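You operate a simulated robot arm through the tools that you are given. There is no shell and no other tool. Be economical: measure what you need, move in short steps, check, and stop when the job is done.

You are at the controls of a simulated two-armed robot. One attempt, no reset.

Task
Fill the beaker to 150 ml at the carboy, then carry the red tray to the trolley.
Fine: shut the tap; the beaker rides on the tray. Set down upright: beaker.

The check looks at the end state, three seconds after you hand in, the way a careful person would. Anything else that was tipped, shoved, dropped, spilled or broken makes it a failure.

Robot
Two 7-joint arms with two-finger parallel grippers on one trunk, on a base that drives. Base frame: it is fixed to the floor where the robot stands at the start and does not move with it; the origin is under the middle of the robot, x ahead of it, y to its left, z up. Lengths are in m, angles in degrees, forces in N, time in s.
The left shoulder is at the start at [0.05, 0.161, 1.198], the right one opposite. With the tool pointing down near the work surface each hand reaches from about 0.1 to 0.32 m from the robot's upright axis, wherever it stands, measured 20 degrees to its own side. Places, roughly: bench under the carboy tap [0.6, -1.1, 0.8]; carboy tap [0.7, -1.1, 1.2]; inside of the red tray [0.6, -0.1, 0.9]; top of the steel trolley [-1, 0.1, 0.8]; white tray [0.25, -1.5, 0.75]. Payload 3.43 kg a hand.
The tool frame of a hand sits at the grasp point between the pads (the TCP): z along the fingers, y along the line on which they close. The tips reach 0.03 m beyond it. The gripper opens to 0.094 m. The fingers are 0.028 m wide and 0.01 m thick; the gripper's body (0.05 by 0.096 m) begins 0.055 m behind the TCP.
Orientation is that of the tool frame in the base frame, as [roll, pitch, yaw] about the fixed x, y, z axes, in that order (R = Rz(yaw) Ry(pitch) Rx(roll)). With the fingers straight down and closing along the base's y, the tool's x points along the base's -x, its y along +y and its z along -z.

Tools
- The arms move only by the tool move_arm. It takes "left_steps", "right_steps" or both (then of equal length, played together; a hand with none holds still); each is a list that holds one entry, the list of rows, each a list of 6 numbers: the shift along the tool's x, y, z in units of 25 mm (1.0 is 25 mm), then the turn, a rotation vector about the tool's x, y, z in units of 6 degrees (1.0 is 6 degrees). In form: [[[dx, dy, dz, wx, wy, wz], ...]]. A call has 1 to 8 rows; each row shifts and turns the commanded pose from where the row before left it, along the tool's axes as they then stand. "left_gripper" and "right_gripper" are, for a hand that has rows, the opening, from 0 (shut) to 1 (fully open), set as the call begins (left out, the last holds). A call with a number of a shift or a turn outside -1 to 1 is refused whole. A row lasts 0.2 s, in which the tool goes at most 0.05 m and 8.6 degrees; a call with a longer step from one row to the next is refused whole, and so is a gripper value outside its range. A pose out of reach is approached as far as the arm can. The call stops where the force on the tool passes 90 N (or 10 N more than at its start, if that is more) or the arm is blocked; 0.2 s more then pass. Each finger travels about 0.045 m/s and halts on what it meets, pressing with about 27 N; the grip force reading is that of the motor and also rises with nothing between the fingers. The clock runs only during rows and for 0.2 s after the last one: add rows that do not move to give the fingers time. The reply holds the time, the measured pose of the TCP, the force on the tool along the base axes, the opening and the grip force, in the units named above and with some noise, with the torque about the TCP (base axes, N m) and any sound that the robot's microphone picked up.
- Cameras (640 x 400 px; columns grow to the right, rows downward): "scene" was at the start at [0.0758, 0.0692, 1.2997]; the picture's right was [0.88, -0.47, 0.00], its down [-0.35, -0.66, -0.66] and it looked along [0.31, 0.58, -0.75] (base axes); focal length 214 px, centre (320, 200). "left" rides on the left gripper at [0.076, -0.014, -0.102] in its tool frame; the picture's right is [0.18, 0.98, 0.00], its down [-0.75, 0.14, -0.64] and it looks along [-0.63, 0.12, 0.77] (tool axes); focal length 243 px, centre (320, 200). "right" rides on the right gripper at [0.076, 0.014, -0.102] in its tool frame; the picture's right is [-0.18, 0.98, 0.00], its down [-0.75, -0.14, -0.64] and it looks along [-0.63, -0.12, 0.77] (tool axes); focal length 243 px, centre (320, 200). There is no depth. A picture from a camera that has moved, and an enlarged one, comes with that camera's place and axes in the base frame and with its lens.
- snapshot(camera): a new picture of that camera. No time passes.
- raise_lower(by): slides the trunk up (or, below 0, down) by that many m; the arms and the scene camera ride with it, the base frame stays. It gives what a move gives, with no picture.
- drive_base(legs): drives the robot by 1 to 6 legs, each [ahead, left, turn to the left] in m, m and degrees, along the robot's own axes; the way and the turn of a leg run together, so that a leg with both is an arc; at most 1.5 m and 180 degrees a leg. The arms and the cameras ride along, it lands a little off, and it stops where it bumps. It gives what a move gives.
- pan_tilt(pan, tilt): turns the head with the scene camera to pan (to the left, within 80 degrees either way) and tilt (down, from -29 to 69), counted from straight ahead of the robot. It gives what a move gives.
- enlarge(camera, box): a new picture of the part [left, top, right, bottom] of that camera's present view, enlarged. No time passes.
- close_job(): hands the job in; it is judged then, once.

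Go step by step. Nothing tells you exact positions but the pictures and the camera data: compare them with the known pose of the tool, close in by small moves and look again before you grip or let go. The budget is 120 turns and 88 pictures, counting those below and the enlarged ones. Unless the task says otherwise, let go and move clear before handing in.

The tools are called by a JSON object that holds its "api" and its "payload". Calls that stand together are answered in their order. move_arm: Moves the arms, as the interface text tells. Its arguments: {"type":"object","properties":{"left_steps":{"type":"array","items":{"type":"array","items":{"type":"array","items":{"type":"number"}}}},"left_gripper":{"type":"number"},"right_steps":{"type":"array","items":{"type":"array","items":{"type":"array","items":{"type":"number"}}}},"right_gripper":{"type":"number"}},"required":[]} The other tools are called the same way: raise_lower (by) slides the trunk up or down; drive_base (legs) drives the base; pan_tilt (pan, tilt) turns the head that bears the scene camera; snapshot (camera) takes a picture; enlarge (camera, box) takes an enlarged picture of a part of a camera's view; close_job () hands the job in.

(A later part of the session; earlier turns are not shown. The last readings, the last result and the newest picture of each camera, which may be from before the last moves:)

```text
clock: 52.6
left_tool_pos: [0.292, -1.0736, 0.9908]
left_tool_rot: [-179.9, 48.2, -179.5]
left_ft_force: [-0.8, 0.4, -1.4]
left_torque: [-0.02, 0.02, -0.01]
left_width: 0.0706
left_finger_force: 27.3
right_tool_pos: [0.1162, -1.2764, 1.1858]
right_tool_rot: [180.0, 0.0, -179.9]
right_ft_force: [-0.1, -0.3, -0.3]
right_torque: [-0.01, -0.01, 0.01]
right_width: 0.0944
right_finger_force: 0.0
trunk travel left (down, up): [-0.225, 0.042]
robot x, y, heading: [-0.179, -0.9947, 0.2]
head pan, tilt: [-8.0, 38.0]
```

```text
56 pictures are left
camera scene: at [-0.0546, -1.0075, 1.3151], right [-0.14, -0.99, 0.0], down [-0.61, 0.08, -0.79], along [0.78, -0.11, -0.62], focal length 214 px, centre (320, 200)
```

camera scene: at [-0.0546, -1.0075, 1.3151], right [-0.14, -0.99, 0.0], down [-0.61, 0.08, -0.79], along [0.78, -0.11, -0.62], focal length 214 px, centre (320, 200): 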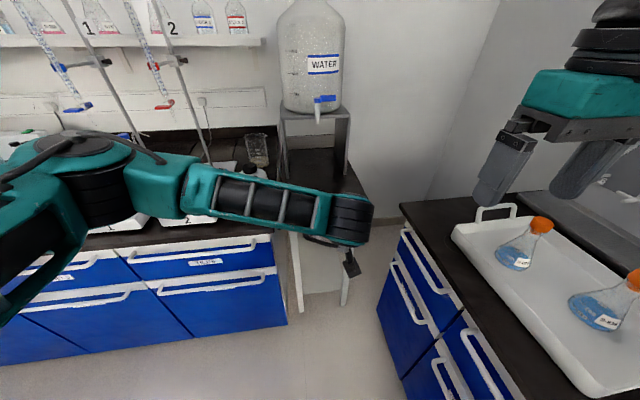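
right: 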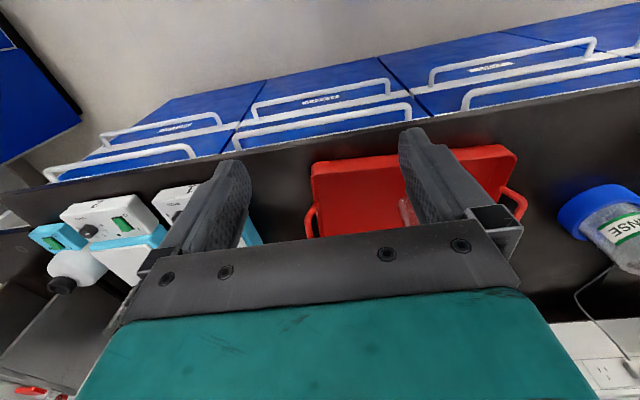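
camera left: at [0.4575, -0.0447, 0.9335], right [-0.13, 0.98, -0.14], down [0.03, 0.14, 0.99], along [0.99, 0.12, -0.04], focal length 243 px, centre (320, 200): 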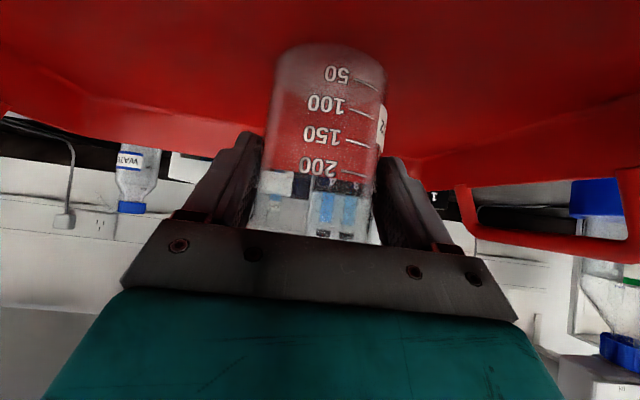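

Path ahead is clear; I drive forward 0.28 m toward the side table and look.

{"api": "drive_base", "payload": {"legs": [[0.27, 0.01, 0]]}}

{"api": "snapshot", "payload": {"camera": "scene"}}

{"api": "snapshot", "payload": {"camera": "left"}}

```text
clock: 54.5
left_tool_pos: [0.5642, -1.0666, 0.9901]
left_tool_rot: [-179.9, 48.2, -179.8]
left_ft_force: [-0.1, -0.5, -0.1]
left_torque: [0.02, 0.04, -0.02]
left_width: 0.0704
left_finger_force: 26.7
right_tool_pos: [0.3875, -1.2683, 1.187]
right_tool_rot: [180.0, 0.1, 179.8]
right_ft_force: [0.0, 0.5, -0.5]
right_torque: [0.0, 0.02, 0.03]
right_width: 0.0939
right_finger_force: 0.1
trunk travel left (down, up): [-0.225, 0.042]
robot x, y, heading: [0.0936, -0.9861, 0.1]
head pan, tilt: [-8.0, 38.0]
```

```text
55 pictures are left
camera scene: at [0.2176, -0.9979, 1.315], right [-0.14, -0.99, 0.0], down [-0.61, 0.09, -0.79], along [0.78, -0.11, -0.62], focal length 214 px, centre (320, 200)
```

scene: 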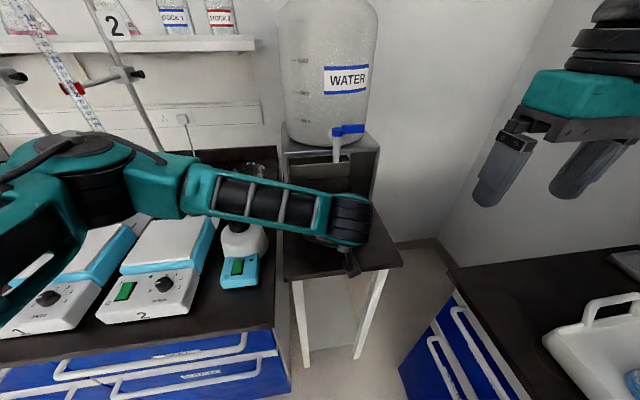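

```text
54 pictures are left
camera left: at [0.4359, -1.0803, 1.0022], right [-0.12, 0.98, -0.14], down [0.03, 0.14, 0.99], along [0.99, 0.12, -0.04], focal length 243 px, centre (320, 200)
```

left: 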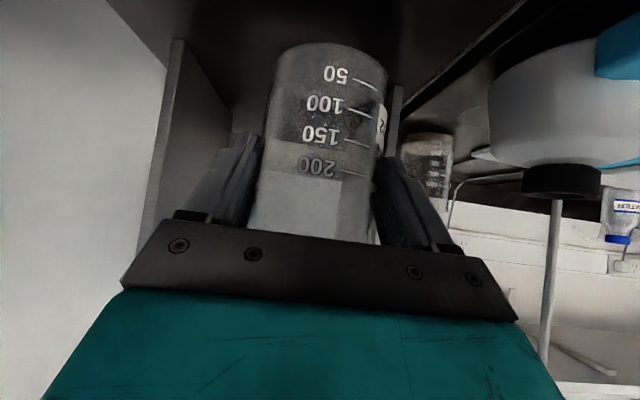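

I move the beaker under the spout, staying about 1.5 cm above the table.

{"api": "move_arm", "payload": {"left_steps": [[[0, -0.285, 0.9, 0, 0, 0], [0, -0.285, 0.9, 0, 0, 0], [0, -0.285, 0.9, 0, 0, 0], [0, -0.285, 0.9, 0, 0, 0]]]}}

{"api": "enlarge", "payload": {"camera": "scene", "box": [260, 110, 440, 290]}}

{"api": "snapshot", "payload": {"camera": "right"}}

```text
clock: 55.5
left_tool_pos: [0.6312, -1.0943, 0.9303]
left_tool_rot: [-179.9, 48.1, -179.8]
left_ft_force: [-0.1, 0.7, -1.8]
left_torque: [0.0, 0.02, 0.02]
left_width: 0.0703
left_finger_force: 27.0
right_tool_pos: [0.3864, -1.2676, 1.1863]
right_tool_rot: [180.0, 0.0, 179.7]
right_ft_force: [0.0, 0.8, 0.9]
right_torque: [0.04, -0.02, -0.01]
right_width: 0.094
right_finger_force: 0.0
trunk travel left (down, up): [-0.225, 0.042]
robot x, y, heading: [0.0916, -0.9875, -0.2]
head pan, tilt: [-8.0, 38.0]
```

```text
2.22 times, centred on (350, 200) of scene
camera zoom: at [0.2172, -0.9981, 1.3151], right [-0.14, -0.99, 0.0], down [-0.61, 0.09, -0.79], along [0.78, -0.11, -0.62], focal length 477 px, centre (253, 200)
```

zoom: 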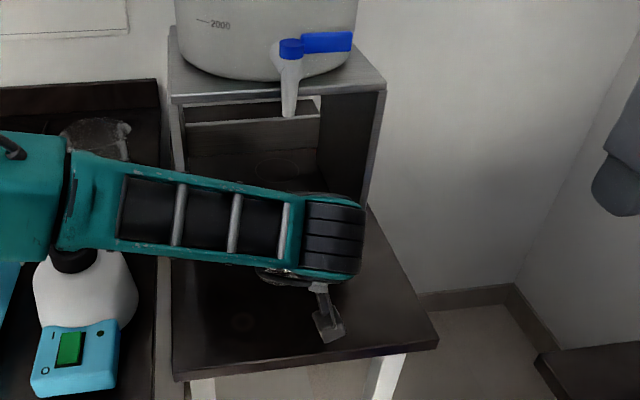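

```text
52 pictures are left
camera right: at [0.3113, -1.2538, 1.2882], right [0.19, 0.98, 0.0], down [0.75, -0.14, 0.64], along [0.63, -0.12, -0.77], focal length 243 px, centre (320, 200)
```

right: 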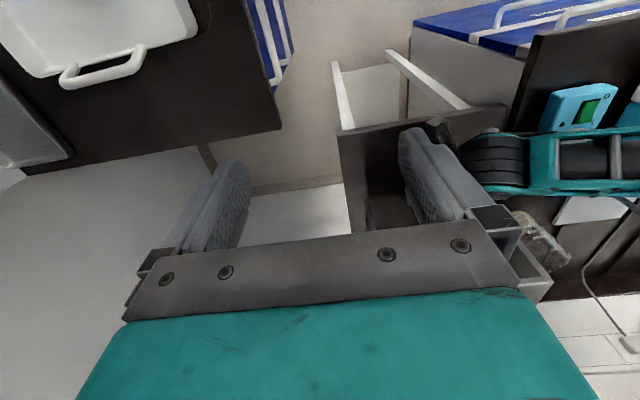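

I lower gently in 4 mm steps, watching the force.

{"api": "move_arm", "payload": {"left_steps": [[[0.12, 0, 0.107, 0, 0, 0], [0.12, 0, 0.107, 0, 0, 0], [0.12, 0, 0.107, 0, 0, 0]]]}}

{"api": "snapshot", "payload": {"camera": "left"}}

```text
clock: 56.3
left_tool_pos: [0.6314, -1.0945, 0.9187]
left_tool_rot: [-179.9, 48.1, -179.8]
left_ft_force: [-0.5, 0.1, -1.3]
left_torque: [0.01, 0.03, 0.0]
left_width: 0.0709
left_finger_force: 27.0
right_tool_pos: [0.3863, -1.2689, 1.1858]
right_tool_rot: [-179.9, 0.0, 179.8]
right_ft_force: [0.4, 0.0, 0.9]
right_torque: [-0.01, -0.03, 0.01]
right_width: 0.0941
right_finger_force: 0.1
trunk travel left (down, up): [-0.225, 0.042]
robot x, y, heading: [0.0957, -0.9895, 0.1]
head pan, tilt: [-8.0, 38.0]
```

```text
51 pictures are left
camera left: at [0.5025, -1.1086, 0.9307], right [-0.13, 0.98, -0.14], down [0.03, 0.14, 0.99], along [0.99, 0.12, -0.04], focal length 243 px, centre (320, 200)
```

left: 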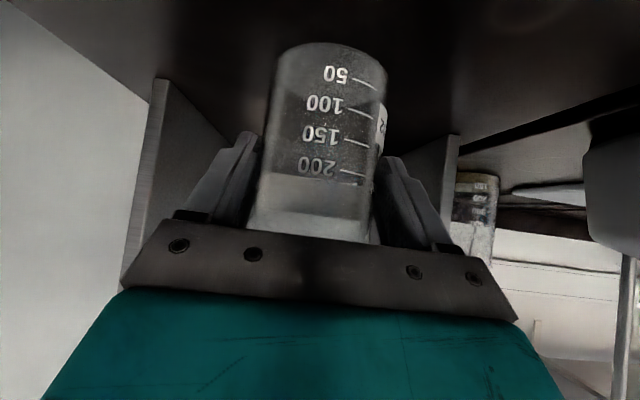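

{"api": "move_arm", "payload": {"left_steps": [[[0.09, 0, 0.08, 0, 0, 0]]]}}

{"api": "move_arm", "payload": {"left_steps": [[[0.06, 0, 0.053, 0, 0, 0]]]}}

{"api": "move_arm", "payload": {"left_steps": [[[0.06, 0, 0.053, 0, 0, 0]]]}}

```text
clock: 56.7
left_tool_pos: [0.6315, -1.0942, 0.9167]
left_tool_rot: [-179.9, 48.1, -179.8]
left_ft_force: [-1.3, 1.1, 3.5]
left_torque: [-0.07, -0.01, -0.05]
left_width: 0.0709
left_finger_force: 27.3
right_tool_pos: [0.387, -1.2681, 1.186]
right_tool_rot: [180.0, 0.0, 179.9]
right_ft_force: [-0.9, 0.8, 0.3]
right_torque: [0.01, 0.02, 0.01]
right_width: 0.0942
right_finger_force: 0.1
trunk travel left (down, up): [-0.225, 0.042]
robot x, y, heading: [0.0905, -0.9848, 0.1]
head pan, tilt: [-8.0, 38.0]
```

```text
clock: 57.1
left_tool_pos: [0.6298, -1.0948, 0.9171]
left_tool_rot: [-179.7, 48.4, -179.9]
left_ft_force: [-1.0, 1.0, 14.1]
left_torque: [0.05, 0.25, -0.05]
left_width: 0.0707
left_finger_force: 27.0
right_tool_pos: [0.3853, -1.2662, 1.1872]
right_tool_rot: [-180.0, 0.2, 179.9]
right_ft_force: [0.0, 0.0, 0.7]
right_torque: [-0.01, -0.01, -0.01]
right_width: 0.0943
right_finger_force: 0.0
trunk travel left (down, up): [-0.225, 0.042]
robot x, y, heading: [0.0953, -0.9895, 0.0]
head pan, tilt: [-8.0, 38.0]
```

```text
clock: 57.5
left_tool_pos: [0.6307, -1.0944, 0.9163]
left_tool_rot: [-179.7, 48.7, -179.7]
left_ft_force: [-0.3, -0.8, 26.9]
left_torque: [-0.03, 0.08, -0.02]
left_width: 0.0706
left_finger_force: 26.8
right_tool_pos: [0.385, -1.2687, 1.1871]
right_tool_rot: [180.0, 0.1, 179.8]
right_ft_force: [-0.2, 0.3, -0.8]
right_torque: [0.01, -0.02, -0.03]
right_width: 0.094
right_finger_force: 0.0
trunk travel left (down, up): [-0.225, 0.042]
robot x, y, heading: [0.0904, -0.9869, -0.2]
head pan, tilt: [-8.0, 38.0]
```

Contact at TCP z≈0.917. I relieve the pressure by raising 4 mm, then open.

{"api": "move_arm", "payload": {"left_steps": [[[-0.11, 0, -0.1, 0, 0, 0]]]}}

{"api": "move_arm", "payload": {"left_steps": [[[0, 0, 0, 0, 0, 0], [0, 0, 0, 0, 0, 0], [0, 0, 0, 0, 0, 0], [0, 0, 0, 0, 0, 0]]], "left_gripper": 1}}

{"api": "snapshot", "payload": {"camera": "left"}}

```text
clock: 57.9
left_tool_pos: [0.6306, -1.0943, 0.9157]
left_tool_rot: [-179.9, 48.3, -179.8]
left_ft_force: [6.1, -3.6, 15.3]
left_torque: [-0.32, -0.64, -0.04]
left_width: 0.0706
left_finger_force: 27.2
right_tool_pos: [0.3861, -1.2669, 1.1868]
right_tool_rot: [-180.0, 0.1, 179.9]
right_ft_force: [0.1, -0.7, -0.1]
right_torque: [0.01, 0.02, -0.01]
right_width: 0.094
right_finger_force: 0.0
trunk travel left (down, up): [-0.225, 0.042]
robot x, y, heading: [0.0925, -0.9842, 0.0]
head pan, tilt: [-8.0, 38.0]
```

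```text
clock: 58.9
left_tool_pos: [0.6294, -1.0931, 0.9153]
left_tool_rot: [-179.9, 48.1, -179.8]
left_ft_force: [-0.4, -0.2, 0.4]
left_torque: [-0.01, -0.03, 0.03]
left_width: 0.0941
left_finger_force: 0.0
right_tool_pos: [0.3853, -1.2674, 1.1858]
right_tool_rot: [180.0, 0.1, 179.8]
right_ft_force: [0.4, -0.1, 0.1]
right_torque: [-0.03, 0.04, -0.01]
right_width: 0.094
right_finger_force: 0.1
trunk travel left (down, up): [-0.225, 0.042]
robot x, y, heading: [0.0943, -0.9857, -0.3]
head pan, tilt: [-8.0, 38.0]
```

```text
50 pictures are left
camera left: at [0.5024, -1.1079, 0.9273], right [-0.12, 0.98, -0.14], down [0.03, 0.14, 0.99], along [0.99, 0.12, -0.04], focal length 243 px, centre (320, 200)
```

left: 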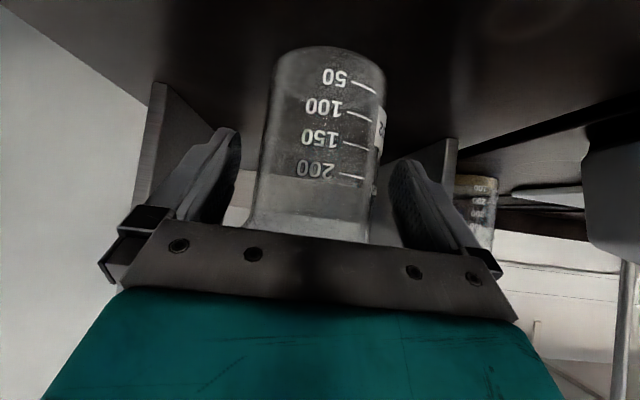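

Released and standing. I withdraw the left hand along its fingers, then out to the left.

{"api": "move_arm", "payload": {"left_steps": [[[0, 0, -0.8, 0, 0, 0], [0, 0, -1, 0, 0, 0], [0, 0, -1, 0, 0, 0], [0, 0, -1, 0, 0, 0], [0, 0, -1, 0, 0, 0], [0, 0, -1, 0, 0, 0]]], "left_gripper": 1}}

{"api": "move_arm", "payload": {"left_steps": [[[-0.5, 0.8, -0.45, 0, 0, 0], [-0.5, 0.8, -0.45, 0, 0, 0], [-0.5, 0.8, -0.45, 0, 0, 0], [-0.3, 1, -0.27, 0, 0, 0], [-0.3, 1, -0.27, 0, 0, 0], [-0.3, 1, -0.27, 0, 0, 0], [-0.3, 1, -0.27, 0, 0, 0], [-0.3, 1, -0.27, 0, 0, 0]]], "left_gripper": 1}}

{"api": "snapshot", "payload": {"camera": "scene"}}

{"api": "enlarge", "payload": {"camera": "scene", "box": [290, 110, 400, 240]}}

```text
clock: 60.3
left_tool_pos: [0.5213, -1.0937, 1.0115]
left_tool_rot: [-179.9, 48.1, -179.9]
left_ft_force: [-0.4, 0.5, -0.5]
left_torque: [0.0, 0.04, -0.01]
left_width: 0.0939
left_finger_force: 0.1
right_tool_pos: [0.3873, -1.2678, 1.1853]
right_tool_rot: [180.0, -0.1, 179.8]
right_ft_force: [-0.4, -0.1, -0.4]
right_torque: [0.0, 0.01, 0.02]
right_width: 0.0941
right_finger_force: 0.1
trunk travel left (down, up): [-0.225, 0.042]
robot x, y, heading: [0.091, -0.9869, 0.0]
head pan, tilt: [-8.0, 38.0]
```

```text
clock: 62.1
left_tool_pos: [0.5207, -0.9068, 1.1128]
left_tool_rot: [180.0, 48.1, -179.8]
left_ft_force: [-0.2, 0.0, -0.3]
left_torque: [-0.02, -0.01, -0.01]
left_width: 0.0939
left_finger_force: 0.0
right_tool_pos: [0.3867, -1.2675, 1.1864]
right_tool_rot: [180.0, 0.0, 179.8]
right_ft_force: [-0.6, -0.9, 0.7]
right_torque: [-0.01, -0.01, 0.03]
right_width: 0.0942
right_finger_force: 0.0
trunk travel left (down, up): [-0.225, 0.042]
robot x, y, heading: [0.0908, -0.986, -0.1]
head pan, tilt: [-8.0, 38.0]
```

```text
49 pictures are left
camera scene: at [0.2168, -0.9972, 1.3151], right [-0.14, -0.99, 0.0], down [-0.61, 0.09, -0.79], along [0.78, -0.11, -0.62], focal length 214 px, centre (320, 200)
```

scene: 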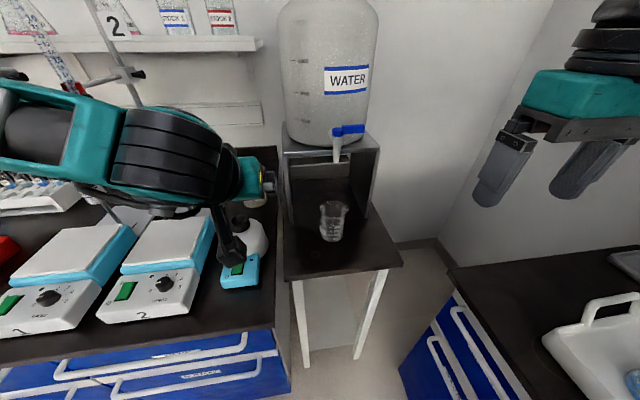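

```text
3.08 times, centred on (345, 175) of scene
camera zoom: at [0.2168, -0.9972, 1.3151], right [-0.14, -0.99, 0.0], down [-0.61, 0.09, -0.79], along [0.78, -0.11, -0.62], focal length 660 px, centre (243, 277)
```

zoom: 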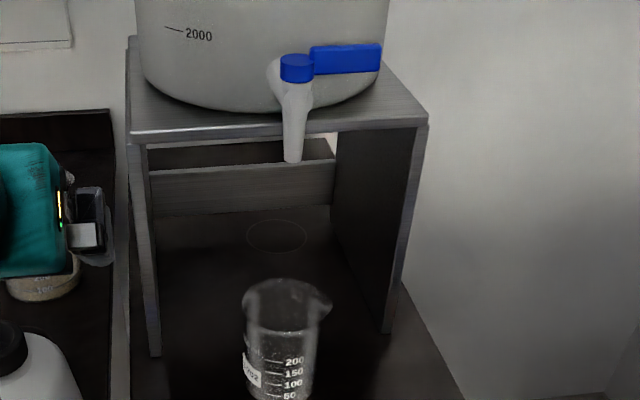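

The beaker stands exactly under the spout (both at about [0.644,-1.096]). Next I turn the right hand 90° so its fingers can straddle the lever front and back, away from the tap first.

{"api": "move_arm", "payload": {"right_steps": [[[0, 0, 0, 0, 0, -1], [0, 0, 0, 0, 0, -1], [0, 0, 0, 0, 0, -1], [0, 0, 0, 0, 0, -1], [0, 0, 0, 0, 0, -1], [0, 0, 0, 0, 0, -1], [0, 0, 0, 0, 0, -1], [0, 0, 0, 0, 0, -1]]], "right_gripper": 0.5}}

{"api": "move_arm", "payload": {"right_steps": [[[0, 0, 0, 0, 0, -1], [0, 0, 0, 0, 0, -1], [0, 0, 0, 0, 0, -1], [0, 0, 0, 0, 0, -1], [0, 0, 0, 0, 0, -1], [0, 0, 0, 0, 0, -1], [0, 0, 0, 0, 0, -1]]]}}

{"api": "move_arm", "payload": {"right_steps": [[[0, 0.5, -0.7, 1, 0, 0], [0, 0.5, -0.7, 1, 0, 0], [0, 0.5, -0.7, 1, 0, 0], [0, 0.5, 0, 1, 0, 0], [0, 0.5, 0, 1, 0, 0]]]}}

{"api": "snapshot", "payload": {"camera": "scene"}}

```text
clock: 63.9
left_tool_pos: [0.5222, -0.9073, 1.1128]
left_tool_rot: [-179.9, 48.0, -179.8]
left_ft_force: [-0.2, -0.2, -0.3]
left_torque: [0.02, -0.04, 0.05]
left_width: 0.0941
left_finger_force: 0.1
right_tool_pos: [0.3866, -1.2673, 1.1855]
right_tool_rot: [-180.0, 0.1, -132.1]
right_ft_force: [0.5, 1.4, 0.4]
right_torque: [0.02, 0.02, 0.01]
right_width: 0.0472
right_finger_force: 0.1
trunk travel left (down, up): [-0.225, 0.042]
robot x, y, heading: [0.095, -0.9836, -0.3]
head pan, tilt: [-8.0, 38.0]
```

```text
clock: 65.5
left_tool_pos: [0.5225, -0.9066, 1.1139]
left_tool_rot: [-179.9, 48.1, -179.8]
left_ft_force: [-0.2, -0.2, -0.6]
left_torque: [-0.01, 0.03, -0.01]
left_width: 0.0941
left_finger_force: 0.1
right_tool_pos: [0.3283, -1.1746, 1.1727]
right_tool_rot: [180.0, 0.0, -90.2]
right_ft_force: [-0.1, -0.6, -0.5]
right_torque: [0.01, 0.02, 0.0]
right_width: 0.0471
right_finger_force: 0.0
right hand out of reach, approached as far as the arm can: row 2, 3, 4, 5, 6, 7
trunk travel left (down, up): [-0.225, 0.042]
robot x, y, heading: [0.0952, -0.9854, -0.2]
head pan, tilt: [-8.0, 38.0]
```

```text
clock: 66.7
left_tool_pos: [0.5212, -0.9059, 1.1135]
left_tool_rot: [-179.9, 48.1, -179.8]
left_ft_force: [-0.1, 0.5, 0.4]
left_torque: [-0.03, 0.0, 0.02]
left_width: 0.094
left_finger_force: 0.1
right_tool_pos: [0.2691, -1.166, 1.2503]
right_tool_rot: [-150.0, 0.1, -90.2]
right_ft_force: [-0.9, 0.0, 0.6]
right_torque: [-0.06, -0.02, 0.02]
right_width: 0.0471
right_finger_force: 0.1
right hand out of reach, approached as far as the arm can: row 4, 5
trunk travel left (down, up): [-0.225, 0.042]
robot x, y, heading: [0.0949, -0.9864, -0.2]
head pan, tilt: [-8.0, 38.0]
```

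```text
47 pictures are left
camera scene: at [0.2165, -0.9976, 1.3152], right [-0.14, -0.99, 0.0], down [-0.61, 0.09, -0.79], along [0.78, -0.11, -0.62], focal length 214 px, centre (320, 200)
```

scene: 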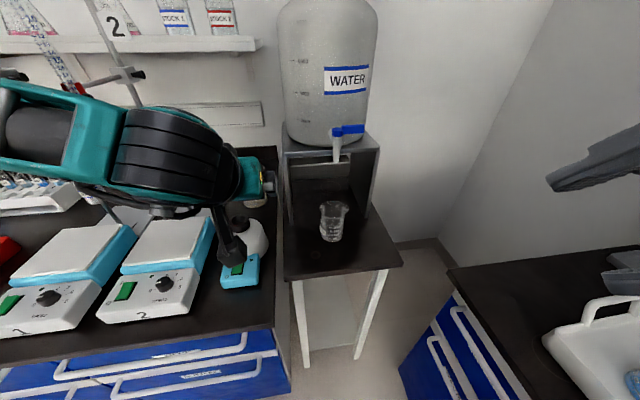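

The hand is turned and tilted 30°. I test the forward reach at height z 1.25.

{"api": "move_arm", "payload": {"right_steps": [[[0, -0.87, 0.5, 0, 0, 0], [0, -0.87, 0.5, 0, 0, 0], [0, -0.87, 0.5, 0.5, 0, 0], [0, -0.87, 0.5, 0.5, 0, 0], [0, -0.87, 0.5, 0.5, 0, 0], [0, -0.87, 0.5, 0.5, 0, 0], [0, -0.87, 0.5, 0.5, 0, 0], [0, -0.87, 0.5, 0.5, 0, 0]]]}}

{"api": "snapshot", "payload": {"camera": "scene"}}

```text
clock: 68.5
left_tool_pos: [0.5208, -0.9067, 1.1136]
left_tool_rot: [-179.9, 48.1, -179.8]
left_ft_force: [0.0, -0.5, 0.8]
left_torque: [-0.02, -0.02, 0.03]
left_width: 0.0939
left_finger_force: 0.1
right_tool_pos: [0.4011, -1.1031, 1.2507]
right_tool_rot: [-132.9, 0.1, -90.1]
right_ft_force: [0.9, -0.2, 0.8]
right_torque: [0.02, -0.02, 0.02]
right_width: 0.0467
right_finger_force: 0.1
right hand out of reach, approached as far as the arm can: row 4, 5, 6, 7, 8
trunk travel left (down, up): [-0.225, 0.042]
robot x, y, heading: [0.0951, -0.9863, -0.0]
head pan, tilt: [-8.0, 38.0]
```

```text
46 pictures are left
camera scene: at [0.2171, -0.9979, 1.3151], right [-0.14, -0.99, 0.0], down [-0.61, 0.09, -0.79], along [0.78, -0.11, -0.62], focal length 214 px, centre (320, 200)
```

scene: 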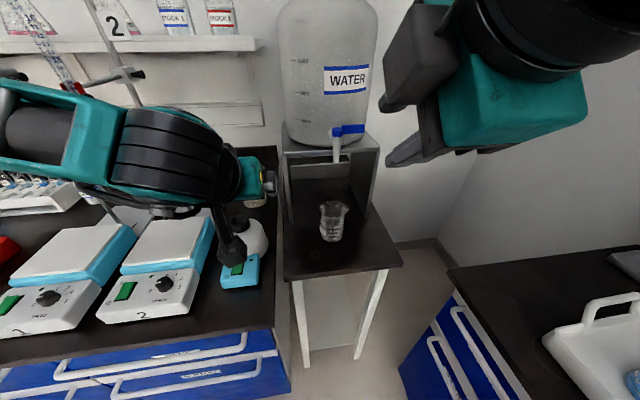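

The full 90° turn restricts the wrist. Turning back 45° suits the lever's whole swing anyway, so I do that about the tool axis.

{"api": "move_arm", "payload": {"right_steps": [[[0, 0, 0, 0, 0, 1], [0, 0, 0, 0, 0, 1], [0, 0, 0, 0, 0, 1], [0, 0, 0, 0, 0, 1], [0, 0, 0, 0, 0, 1], [0, 0, 0, 0, 0, 1], [0, 0, 0, 0, 0, 1], [0, 0, 0, 0, 0, 0.5]]], "right_gripper": 0.65}}

```text
clock: 70.3
left_tool_pos: [0.5211, -0.9074, 1.1123]
left_tool_rot: [-180.0, 48.0, -179.8]
left_ft_force: [-0.4, 0.1, 0.1]
left_torque: [0.01, -0.01, 0.03]
left_width: 0.0939
left_finger_force: 0.0
right_tool_pos: [0.4037, -1.1039, 1.2498]
right_tool_rot: [-141.9, 31.7, -124.1]
right_ft_force: [0.5, -1.0, 0.8]
right_torque: [-0.02, 0.02, -0.01]
right_width: 0.0612
right_finger_force: 0.0
trunk travel left (down, up): [-0.225, 0.042]
robot x, y, heading: [0.0928, -0.9871, 0.1]
head pan, tilt: [-8.0, 38.0]
```

The tilted slot isn't level; better to have the hand point diagonally inward (yaw 45° left) with level fingers. I compute and apply that rotation.

{"api": "move_arm", "payload": {"right_steps": [[[0, 0, 0, -0.853, -0.354, 0.372], [0, 0, 0, -0.853, -0.354, 0.372], [0, 0, 0, -0.853, -0.354, 0.372], [0, 0, 0, -0.853, -0.354, 0.372], [0, 0, 0, -0.853, -0.354, 0.372], [0, 0, 0, -0.853, -0.354, 0.372]]], "right_gripper": 0.6}}

{"api": "snapshot", "payload": {"camera": "scene"}}

```text
clock: 71.7
left_tool_pos: [0.5212, -0.9083, 1.1125]
left_tool_rot: [-179.9, 48.0, -179.8]
left_ft_force: [-0.5, 0.4, -0.5]
left_torque: [0.02, 0.02, 0.03]
left_width: 0.094
left_finger_force: 0.0
right_tool_pos: [0.4042, -1.1028, 1.2505]
right_tool_rot: [179.9, 48.2, -134.9]
right_ft_force: [-0.6, 0.3, -0.4]
right_torque: [0.04, -0.02, 0.04]
right_width: 0.0564
right_finger_force: 0.0
trunk travel left (down, up): [-0.225, 0.042]
robot x, y, heading: [0.0945, -0.9856, 0.0]
head pan, tilt: [-8.0, 38.0]
```

```text
45 pictures are left
camera scene: at [0.217, -0.9982, 1.3151], right [-0.14, -0.99, 0.0], down [-0.61, 0.09, -0.79], along [0.78, -0.11, -0.62], focal length 214 px, centre (320, 200)
```

scene: 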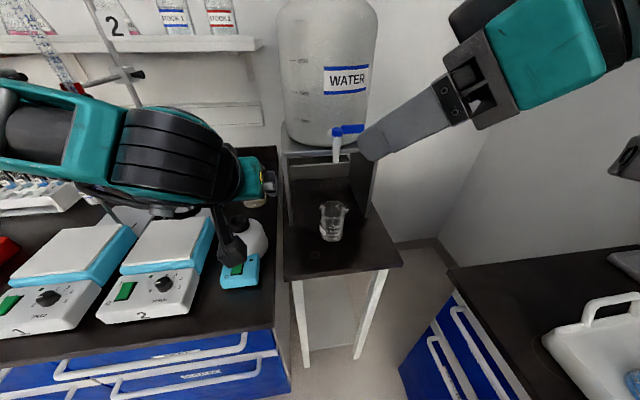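

The orientation is right; to keep the front finger off the tap body I turn 25° further inward, then move to a standoff point right of the lever.

{"api": "move_arm", "payload": {"right_steps": [[[0, 0, 0, -0.62, 0, -0.556], [0, 0, 0, -0.62, 0, -0.556], [0, 0, 0, -0.62, 0, -0.556], [0, 0, 0, -0.62, 0, -0.556], [0, 0, 0, -0.62, 0, -0.556]]], "right_gripper": 0.43}}

{"api": "move_arm", "payload": {"right_steps": [[[0.5, -0.9, 0, 0, 0, 0], [0.5, -0.9, 0, 0, 0, 0], [0.5, -0.9, 0, 0, 0, 0], [0.19, -0.9, 0, 0, 0, 0], [0, -0.9, 0, 0, 0, 0], [0, -0.9, 0, 0, 0, 0], [0, -0.9, 0, 0, 0, 0], [0, -0.9, 0, 0, 0, 0]]]}}

{"api": "snapshot", "payload": {"camera": "scene"}}

{"api": "snapshot", "payload": {"camera": "right"}}

```text
clock: 72.9
left_tool_pos: [0.5222, -0.9078, 1.1134]
left_tool_rot: [-179.9, 48.1, -179.7]
left_ft_force: [-1.2, -0.8, 1.2]
left_torque: [-0.01, 0.03, 0.01]
left_width: 0.0942
left_finger_force: 0.1
right_tool_pos: [0.4042, -1.1029, 1.2503]
right_tool_rot: [-180.0, 48.0, -109.9]
right_ft_force: [0.1, 0.1, 0.1]
right_torque: [-0.02, -0.03, 0.0]
right_width: 0.0404
right_finger_force: 0.1
trunk travel left (down, up): [-0.225, 0.042]
robot x, y, heading: [0.0935, -0.9835, -0.4]
head pan, tilt: [-8.0, 38.0]
```

```text
clock: 74.7
left_tool_pos: [0.5194, -0.9072, 1.1132]
left_tool_rot: [-179.9, 48.0, -179.8]
left_ft_force: [0.2, 0.8, 0.1]
left_torque: [0.01, 0.04, -0.01]
left_width: 0.0939
left_finger_force: 0.0
right_tool_pos: [0.4436, -1.1388, 1.2289]
right_tool_rot: [179.8, 47.8, -110.3]
right_ft_force: [-0.2, 0.7, 0.3]
right_torque: [-0.04, 0.0, -0.03]
right_width: 0.0403
right_finger_force: 0.0
right hand out of reach, approached as far as the arm can: row 3, 4, 5, 6, 7, 8
trunk travel left (down, up): [-0.225, 0.042]
robot x, y, heading: [0.0925, -0.9878, -0.3]
head pan, tilt: [-8.0, 38.0]
```

```text
44 pictures are left
camera scene: at [0.217, -0.9979, 1.3151], right [-0.14, -0.99, 0.0], down [-0.61, 0.09, -0.79], along [0.78, -0.11, -0.62], focal length 214 px, centre (320, 200)
```

scene: 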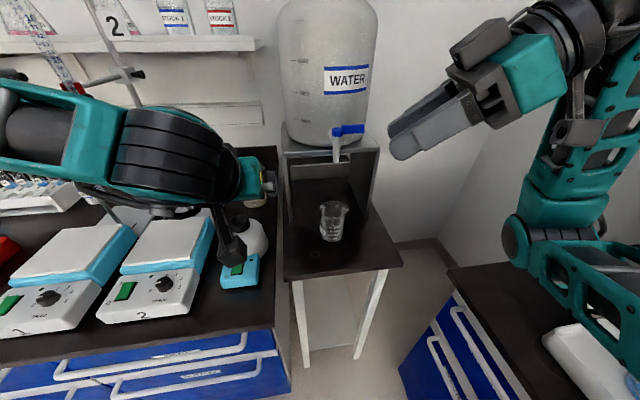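

```text
43 pictures are left
camera right: at [0.3871, -1.2538, 1.2408], right [-0.88, 0.45, 0.14], down [0.15, -0.02, 0.99], along [0.45, 0.89, -0.05], focal length 243 px, centre (320, 200)
```

right: 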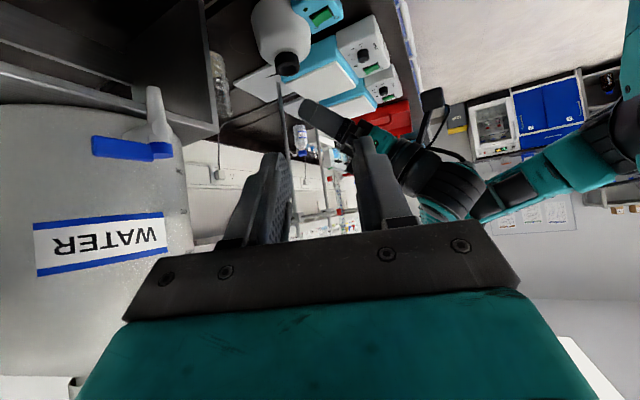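

The 70° pose limits reach. Instead I'll use closed fingers as a rod with 45° inward pointing, hooking behind the lever tip; turn back and test reach, staying right of the lever.

{"api": "move_arm", "payload": {"right_steps": [[[0, 0, 0, 0.62, 0, 0.556], [0, 0, 0, 0.62, 0, 0.556], [0, 0, 0, 0.62, 0, 0.556], [0, 0, 0, 0.62, 0, 0.556], [0, 0, 0, 0.62, 0, 0.556]]], "right_gripper": 0}}

{"api": "move_arm", "payload": {"right_steps": [[[0.2, -0.95, -0.1, 0, 0, 0], [0.2, -0.95, -0.1, 0, 0, 0], [0.2, -0.95, -0.1, 0, 0, 0], [0.2, -0.95, -0.1, 0, 0, 0]]]}}

{"api": "move_arm", "payload": {"right_steps": [[[-0.4, -0.65, 0.5, 0, 0, 0], [-0.4, -0.65, 0.5, 0, 0, 0], [-0.4, -0.65, 0.5, 0, 0, 0], [-0.4, -0.65, 0.5, 0, 0, 0]]]}}

{"api": "snapshot", "payload": {"camera": "scene"}}

```text
clock: 75.9
left_tool_pos: [0.5211, -0.9073, 1.1127]
left_tool_rot: [-179.9, 48.0, -179.8]
left_ft_force: [-0.1, 0.0, -0.1]
left_torque: [0.0, 0.02, -0.01]
left_width: 0.094
left_finger_force: 0.0
right_tool_pos: [0.4429, -1.1399, 1.2279]
right_tool_rot: [-179.9, 48.0, -135.0]
right_ft_force: [0.4, 0.2, 0.6]
right_torque: [0.0, 0.03, 0.03]
right_width: 0.0002
right_finger_force: 26.8
trunk travel left (down, up): [-0.225, 0.042]
robot x, y, heading: [0.093, -0.982, -0.3]
head pan, tilt: [-8.0, 38.0]
```

```text
clock: 76.9
left_tool_pos: [0.5214, -0.9083, 1.1135]
left_tool_rot: [-179.9, 48.2, -179.7]
left_ft_force: [-0.4, 0.1, -0.2]
left_torque: [0.02, 0.0, -0.04]
left_width: 0.094
left_finger_force: 0.1
right_tool_pos: [0.4978, -1.2218, 1.2212]
right_tool_rot: [-179.9, 48.1, -134.8]
right_ft_force: [-0.7, 1.3, -0.2]
right_torque: [0.01, 0.0, 0.02]
right_width: 0.0
right_finger_force: 27.0
trunk travel left (down, up): [-0.225, 0.042]
robot x, y, heading: [0.0903, -0.9864, 0.0]
head pan, tilt: [-8.0, 38.0]
```

```text
clock: 77.9
left_tool_pos: [0.5221, -0.9077, 1.113]
left_tool_rot: [-179.9, 48.1, -179.9]
left_ft_force: [0.2, -0.1, 0.1]
left_torque: [-0.03, 0.03, 0.01]
left_width: 0.094
left_finger_force: 0.1
right_tool_pos: [0.5085, -1.2207, 1.2202]
right_tool_rot: [-180.0, 48.0, -135.1]
right_ft_force: [-0.2, -0.1, 0.2]
right_torque: [-0.04, 0.0, -0.02]
right_width: 0.0
right_finger_force: 26.9
right hand out of reach, approached as far as the arm can: row 1, 2, 3, 4
trunk travel left (down, up): [-0.225, 0.042]
robot x, y, heading: [0.0903, -0.9863, 0.1]
head pan, tilt: [-8.0, 38.0]
```

```text
42 pictures are left
camera scene: at [0.217, -0.9979, 1.3151], right [-0.14, -0.99, 0.0], down [-0.61, 0.09, -0.79], along [0.78, -0.11, -0.62], focal length 214 px, centre (320, 200)
```

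scene: 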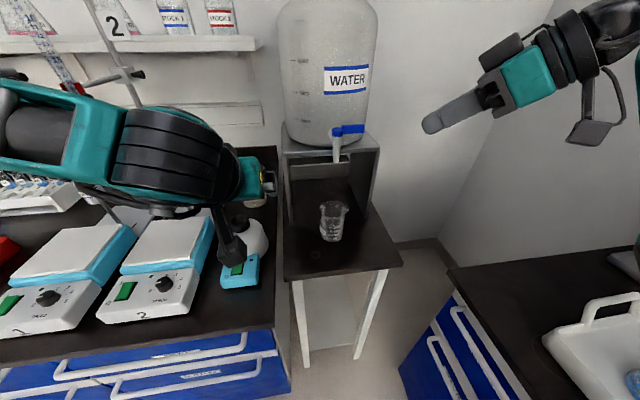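

Reach is limited with the hand steeply above; I tilt it nearer to horizontal, then try going forward.

{"api": "move_arm", "payload": {"right_steps": [[[0, 0, 0, 0, -1, 0], [0, 0, 0, 0, -1, 0], [0, 0, 0, 0, -1, 0], [0, 0, 0, 0, -1, 0], [0, 0, 0, 0, -1, 0]]]}}

{"api": "move_arm", "payload": {"right_steps": [[[0.5, -0.7, 0.55, 0, 0, 0], [0.5, -0.7, 0.55, 0, 0, 0], [0, -0.7, 0.55, 0, 0, 0], [0, -0.7, 0.55, 0, 0, 0]]]}}

{"api": "snapshot", "payload": {"camera": "scene"}}

```text
clock: 79.1
left_tool_pos: [0.5217, -0.9078, 1.1129]
left_tool_rot: [-179.9, 48.1, -179.9]
left_ft_force: [1.6, 0.4, -0.2]
left_torque: [-0.02, -0.01, -0.04]
left_width: 0.094
left_finger_force: 0.1
right_tool_pos: [0.5006, -1.187, 1.2432]
right_tool_rot: [180.0, 72.1, -135.0]
right_ft_force: [-0.7, -0.1, -1.2]
right_torque: [0.01, -0.01, -0.02]
right_width: 0.0001
right_finger_force: 27.5
right hand out of reach, approached as far as the arm can: row 1, 2
trunk travel left (down, up): [-0.225, 0.042]
robot x, y, heading: [0.0912, -0.9847, 0.0]
head pan, tilt: [-8.0, 38.0]
```

```text
clock: 80.1
left_tool_pos: [0.5218, -0.9074, 1.1132]
left_tool_rot: [-179.9, 48.1, -179.8]
left_ft_force: [-0.1, 0.0, -0.5]
left_torque: [0.01, 0.0, -0.01]
left_width: 0.094
left_finger_force: 0.1
right_tool_pos: [0.5673, -1.1731, 1.2126]
right_tool_rot: [-179.9, 72.1, -135.1]
right_ft_force: [0.2, -0.1, -0.8]
right_torque: [-0.01, 0.0, 0.02]
right_width: 0.0002
right_finger_force: 26.8
right hand out of reach, approached as far as the arm can: row 2, 3, 4
trunk travel left (down, up): [-0.225, 0.042]
robot x, y, heading: [0.0924, -0.9883, -0.0]
head pan, tilt: [-8.0, 38.0]
```

```text
41 pictures are left
camera scene: at [0.2171, -0.9975, 1.3151], right [-0.14, -0.99, 0.0], down [-0.61, 0.09, -0.79], along [0.78, -0.11, -0.62], focal length 214 px, centre (320, 200)
```

scene: 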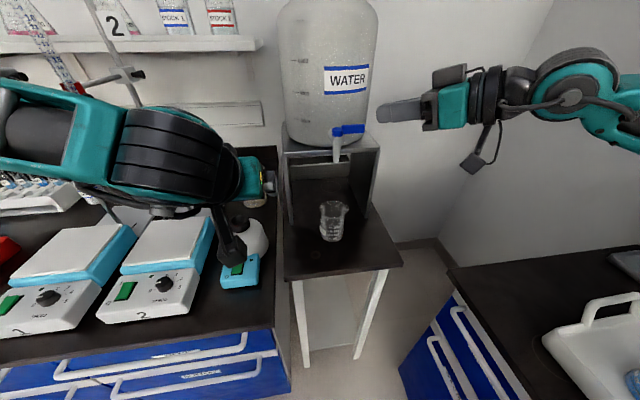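

Getting there. I drive 2.5 cm forward and turn the hand to 30° inward to extend the reach, staying right of and above the lever.

{"api": "move_arm", "payload": {"right_steps": [[[0, -0.5, 0, 0.79, 0, 0.256], [0, -0.5, 0, 0.79, 0, 0.256], [0, -0.5, 0, 0.79, 0, 0.256]]]}}

{"api": "drive_base", "payload": {"legs": [[0.022, -0.01, 0]]}}

{"api": "move_arm", "payload": {"right_steps": [[[0.4, -0.6, 0.6, 0, 0, 0], [0.4, -0.6, 0.6, 0, 0, 0], [0.4, -0.6, 0.6, 0, 0, 0]]]}}

{"api": "enlarge", "payload": {"camera": "scene", "box": [280, 60, 480, 240]}}

```text
clock: 80.9
left_tool_pos: [0.5214, -0.9067, 1.1128]
left_tool_rot: [-179.9, 48.1, -179.7]
left_ft_force: [-0.8, -0.4, -1.1]
left_torque: [0.01, 0.0, 0.01]
left_width: 0.0942
left_finger_force: 0.0
right_tool_pos: [0.5893, -1.2014, 1.2129]
right_tool_rot: [-179.9, 72.0, -149.8]
right_ft_force: [-0.7, 0.3, 0.1]
right_torque: [0.01, -0.01, -0.04]
right_width: 0.0003
right_finger_force: 26.8
trunk travel left (down, up): [-0.225, 0.042]
robot x, y, heading: [0.0865, -0.9874, -0.2]
head pan, tilt: [-8.0, 38.0]
```

```text
clock: 81.7
left_tool_pos: [0.5429, -0.9179, 1.1131]
left_tool_rot: [-179.9, 48.1, -179.9]
left_ft_force: [0.2, 0.1, -0.6]
left_torque: [0.0, -0.01, 0.06]
left_width: 0.094
left_finger_force: 0.1
right_tool_pos: [0.6118, -1.2118, 1.211]
right_tool_rot: [179.8, 72.0, -150.1]
right_ft_force: [0.8, -1.3, -0.6]
right_torque: [-0.04, -0.01, -0.02]
right_width: 0.0
right_finger_force: 27.0
trunk travel left (down, up): [-0.225, 0.042]
robot x, y, heading: [0.1167, -0.9939, 0.1]
head pan, tilt: [-8.0, 38.0]
```

```text
clock: 82.5
left_tool_pos: [0.5443, -0.918, 1.1121]
left_tool_rot: [-179.9, 48.1, -179.8]
left_ft_force: [0.0, -0.3, -0.5]
left_torque: [-0.01, -0.03, -0.01]
left_width: 0.094
left_finger_force: 0.0
right_tool_pos: [0.6624, -1.2326, 1.1685]
right_tool_rot: [-179.9, 72.0, -150.0]
right_ft_force: [0.7, 0.0, -0.2]
right_torque: [0.0, 0.0, 0.02]
right_width: 0.0
right_finger_force: 27.1
trunk travel left (down, up): [-0.225, 0.042]
robot x, y, heading: [0.1145, -0.9973, 0.1]
head pan, tilt: [-8.0, 38.0]
```

```text
2.22 times, centred on (380, 150) of scene
camera zoom: at [0.2391, -1.0079, 1.3151], right [-0.14, -0.99, 0.0], down [-0.61, 0.09, -0.79], along [0.78, -0.11, -0.62], focal length 477 px, centre (187, 311)
```

zoom: 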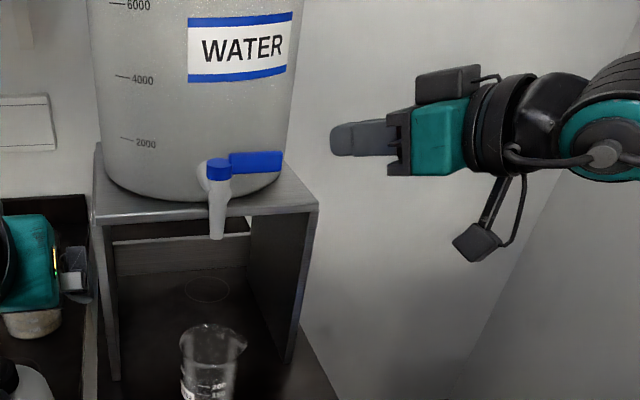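

Reach is good now. I slide the rod left so that its tip goes behind the lever end, checking after two thirds.

{"api": "move_arm", "payload": {"right_steps": [[[-0.05, 0.79, 0.473, 0, 0, 0], [-0.05, 0.79, 0.473, 0, 0, 0]]]}}

{"api": "enlarge", "payload": {"camera": "scene", "box": [300, 80, 420, 160]}}

{"api": "snapshot", "payload": {"camera": "right"}}

```text
clock: 83.1
left_tool_pos: [0.5448, -0.9167, 1.1117]
left_tool_rot: [-179.8, 48.1, -179.9]
left_ft_force: [0.3, 0.5, 0.1]
left_torque: [-0.03, 0.03, 0.0]
left_width: 0.0942
left_finger_force: 0.1
right_tool_pos: [0.6622, -1.1869, 1.1647]
right_tool_rot: [-180.0, 72.0, -149.9]
right_ft_force: [-0.3, -0.3, -0.4]
right_torque: [0.0, -0.03, -0.04]
right_width: 0.0001
right_finger_force: 27.6
trunk travel left (down, up): [-0.225, 0.042]
robot x, y, heading: [0.1112, -0.9956, -0.1]
head pan, tilt: [-8.0, 38.0]
```

```text
5.00 times, centred on (360, 120) of scene
camera zoom: at [0.2389, -1.0075, 1.3151], right [-0.14, -0.99, 0.0], down [-0.61, 0.09, -0.79], along [0.78, -0.11, -0.62], focal length 1072 px, centre (120, 600)
```

zoom: 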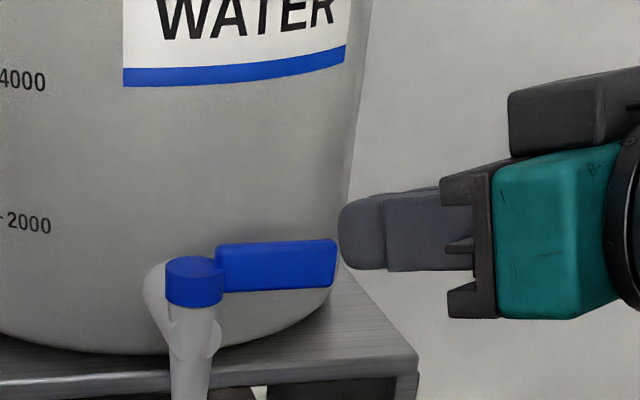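

```text
38 pictures are left
camera right: at [0.5508, -1.2357, 1.1232], right [-0.44, 0.88, 0.17], down [-0.26, -0.31, 0.92], along [0.86, 0.36, 0.36], focal length 243 px, centre (320, 200)
```

right: 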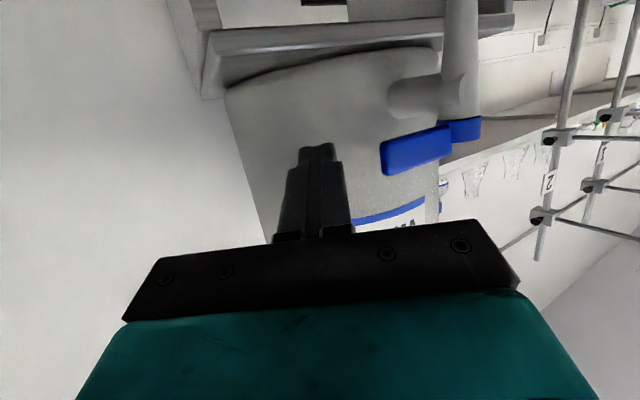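

The rod is level with the lever and clear of the carboy. I go the last bit behind it, then pull it about 15–20° first.

{"api": "move_arm", "payload": {"right_steps": [[[-0.05, 0.79, 0.473, 0, 0, 0]]]}}

{"api": "move_arm", "payload": {"right_steps": [[[0.13, 0.31, -0.39, 0, 0, 0], [0.13, 0.31, -0.39, 0, 0, 0]]]}}

{"api": "enlarge", "payload": {"camera": "scene", "box": [280, 90, 420, 250]}}

```text
clock: 83.5
left_tool_pos: [0.5437, -0.9179, 1.1117]
left_tool_rot: [-180.0, 48.1, -179.9]
left_ft_force: [0.0, 0.1, 0.5]
left_torque: [0.04, -0.06, -0.01]
left_width: 0.0942
left_finger_force: 0.0
right_tool_pos: [0.6615, -1.1654, 1.1621]
right_tool_rot: [179.8, 72.0, -150.1]
right_ft_force: [1.0, 0.9, -0.5]
right_torque: [-0.01, 0.0, 0.0]
right_width: 0.0002
right_finger_force: 26.9
trunk travel left (down, up): [-0.225, 0.042]
robot x, y, heading: [0.1152, -0.9913, -0.0]
head pan, tilt: [-8.0, 38.0]
```

```text
clock: 84.1
left_tool_pos: [0.5425, -0.9161, 1.1118]
left_tool_rot: [-179.9, 48.1, -179.8]
left_ft_force: [0.4, -0.3, 0.0]
left_torque: [0.01, 0.0, 0.01]
left_width: 0.0939
left_finger_force: 0.0
right_tool_pos: [0.6369, -1.1632, 1.1623]
right_tool_rot: [179.9, 72.0, -150.0]
right_ft_force: [0.6, 0.2, -0.6]
right_torque: [-0.02, 0.01, -0.04]
right_width: 0.0
right_finger_force: 26.5
trunk travel left (down, up): [-0.225, 0.042]
robot x, y, heading: [0.1141, -0.9967, 0.1]
head pan, tilt: [-8.0, 38.0]
```

```text
2.50 times, centred on (350, 170) of scene
camera zoom: at [0.2386, -1.0077, 1.3151], right [-0.14, -0.99, 0.0], down [-0.61, 0.09, -0.79], along [0.78, -0.11, -0.62], focal length 536 px, centre (245, 275)
```

zoom: 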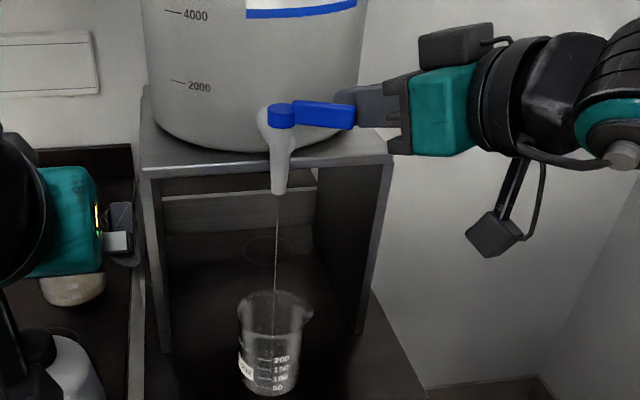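

The lever moved and a thin stream falls into the beaker. I hold still for 1.8 s to gauge the rate.

{"api": "move_arm", "payload": {"right_steps": [[[0, 0, 0, 0, 0, 0], [0, 0, 0, 0, 0, 0], [0, 0, 0, 0, 0, 0], [0, 0, 0, 0, 0, 0], [0, 0, 0, 0, 0, 0], [0, 0, 0, 0, 0, 0], [0, 0, 0, 0, 0, 0], [0, 0, 0, 0, 0, 0]]]}}

{"api": "enlarge", "payload": {"camera": "scene", "box": [325, 195, 375, 250]}}

```text
clock: 85.9
left_tool_pos: [0.5443, -0.9176, 1.113]
left_tool_rot: [-179.9, 48.0, -179.8]
left_ft_force: [0.2, -0.8, 0.0]
left_torque: [-0.03, 0.01, -0.01]
left_width: 0.0938
left_finger_force: 0.1
right_tool_pos: [0.6379, -1.1625, 1.1614]
right_tool_rot: [179.9, 71.9, -149.9]
right_ft_force: [-0.1, -0.6, 0.5]
right_torque: [0.0, 0.01, 0.01]
right_width: 0.0001
right_finger_force: 26.5
trunk travel left (down, up): [-0.225, 0.042]
robot x, y, heading: [0.1144, -0.9955, -0.2]
head pan, tilt: [-8.0, 38.0]
```

```text
7.27 times, centred on (350, 222) of scene
camera zoom: at [0.2388, -1.0077, 1.3151], right [-0.14, -0.99, 0.0], down [-0.61, 0.09, -0.79], along [0.78, -0.11, -0.62], focal length 1560 px, centre (102, 36)
```

zoom: 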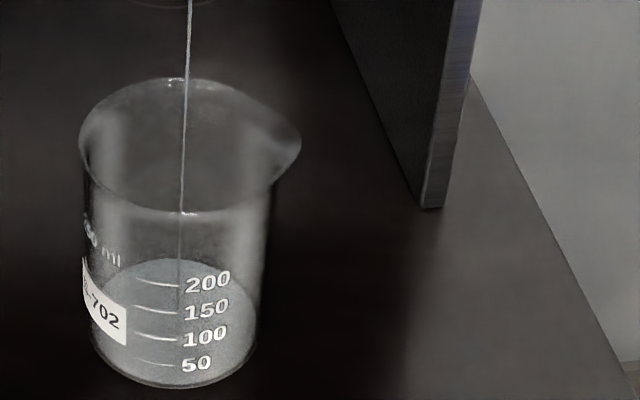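

About 45 ml after 2 s (≈20 ml/s). Now I carry the rod round the lever's end to its front and push it shut in one sequence, planning to top up afterwards.

{"api": "move_arm", "payload": {"right_steps": [[[0.32, -0.067, -1, 0, 0, 0], [0.32, -0.067, -1, 0, 0, 0], [0.12, 1, -0.37, 0, 0, 0], [-0.09, 0.81, 0.27, 0, 0, 0], [-0.268, -0.5, 0.824, 0, 0, 0], [-0.268, -0.5, 0.824, 0, 0, 0]]]}}

{"api": "enlarge", "payload": {"camera": "scene", "box": [280, 90, 420, 250]}}

```text
clock: 87.3
left_tool_pos: [0.5409, -0.9206, 1.1153]
left_tool_rot: [179.9, 48.3, -179.9]
left_ft_force: [0.6, 1.0, -1.0]
left_torque: [0.01, 0.0, -0.01]
left_width: 0.094
left_finger_force: 0.0
right_tool_pos: [0.6152, -1.1525, 1.164]
right_tool_rot: [179.8, 72.0, -149.9]
right_ft_force: [-26.3, -9.0, -2.4]
right_torque: [0.01, 0.01, -0.03]
right_width: 0.0
right_finger_force: 27.8
trunk travel left (down, up): [-0.225, 0.042]
robot x, y, heading: [0.1115, -0.9949, -0.0]
head pan, tilt: [-8.0, 38.0]
```

```text
2.50 times, centred on (350, 170) of scene
camera zoom: at [0.2347, -1.0091, 1.3155], right [-0.14, -0.99, 0.0], down [-0.61, 0.09, -0.79], along [0.78, -0.11, -0.61], focal length 536 px, centre (245, 275)
```

zoom: 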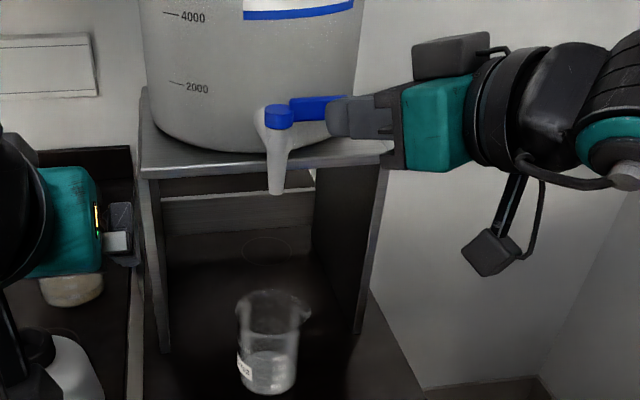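

The tap is shut and the flow stopped. I read the level.

{"api": "enlarge", "payload": {"camera": "scene", "box": [325, 195, 375, 250]}}

```text
7.27 times, centred on (350, 222) of scene
camera zoom: at [0.2347, -1.0091, 1.3155], right [-0.14, -0.99, 0.0], down [-0.61, 0.09, -0.79], along [0.78, -0.11, -0.61], focal length 1560 px, centre (102, 36)
```

zoom: 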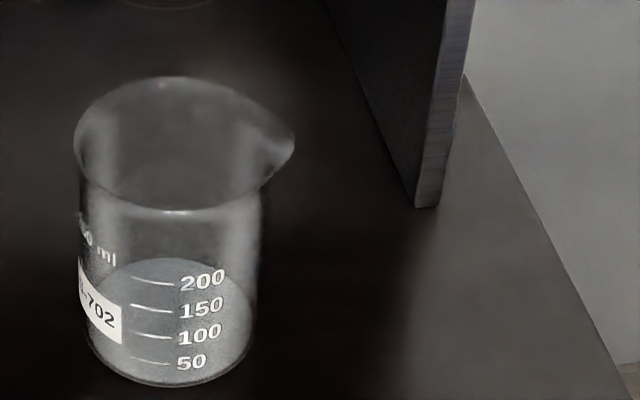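

The stream was thin and the level is only a film so far, so I need a better view. I bring the left hand's camera in front of the beaker, low and slightly left.

{"api": "move_arm", "payload": {"left_steps": [[[0, -1, 0, 0, 0, 0], [0.3, -1, 0, 0, 0, 0], [0.66, -1, 0.25, 0, 0, 0], [0.9, -1, 0.45, 0, 0, 0], [0.9, -0.8, 0.45, 0, 0, 0], [0.9, 0, 0.45, 0, 0, 0], [0.9, 0, 0.45, 0, 0, 0]]]}}

{"api": "snapshot", "payload": {"camera": "left"}}

```text
clock: 88.9
left_tool_pos: [0.5024, -1.0391, 0.9932]
left_tool_rot: [-179.9, 48.3, -179.8]
left_ft_force: [0.4, 0.3, -0.1]
left_torque: [0.04, 0.02, -0.01]
left_width: 0.0941
left_finger_force: 0.0
right_tool_pos: [0.6155, -1.1519, 1.1642]
right_tool_rot: [179.9, 72.2, -149.8]
right_ft_force: [-31.1, -5.0, -9.0]
right_torque: [-0.06, 0.26, 0.13]
right_width: 0.0
right_finger_force: 27.1
trunk travel left (down, up): [-0.225, 0.042]
robot x, y, heading: [0.1153, -0.9981, -0.2]
head pan, tilt: [-8.0, 38.0]
```

```text
33 pictures are left
camera left: at [0.3743, -1.0541, 1.0053], right [-0.12, 0.98, -0.14], down [0.02, 0.14, 0.99], along [0.99, 0.12, -0.04], focal length 243 px, centre (320, 200)
```

left: 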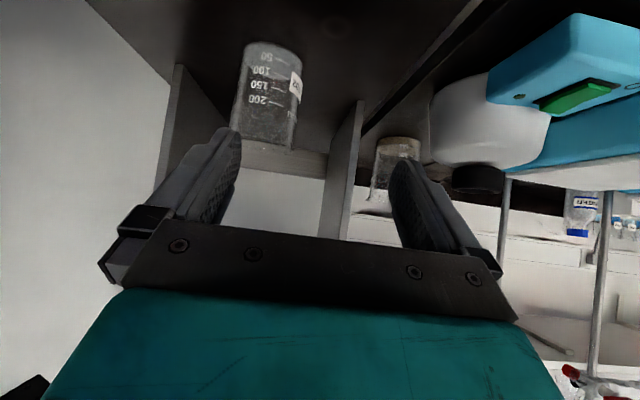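

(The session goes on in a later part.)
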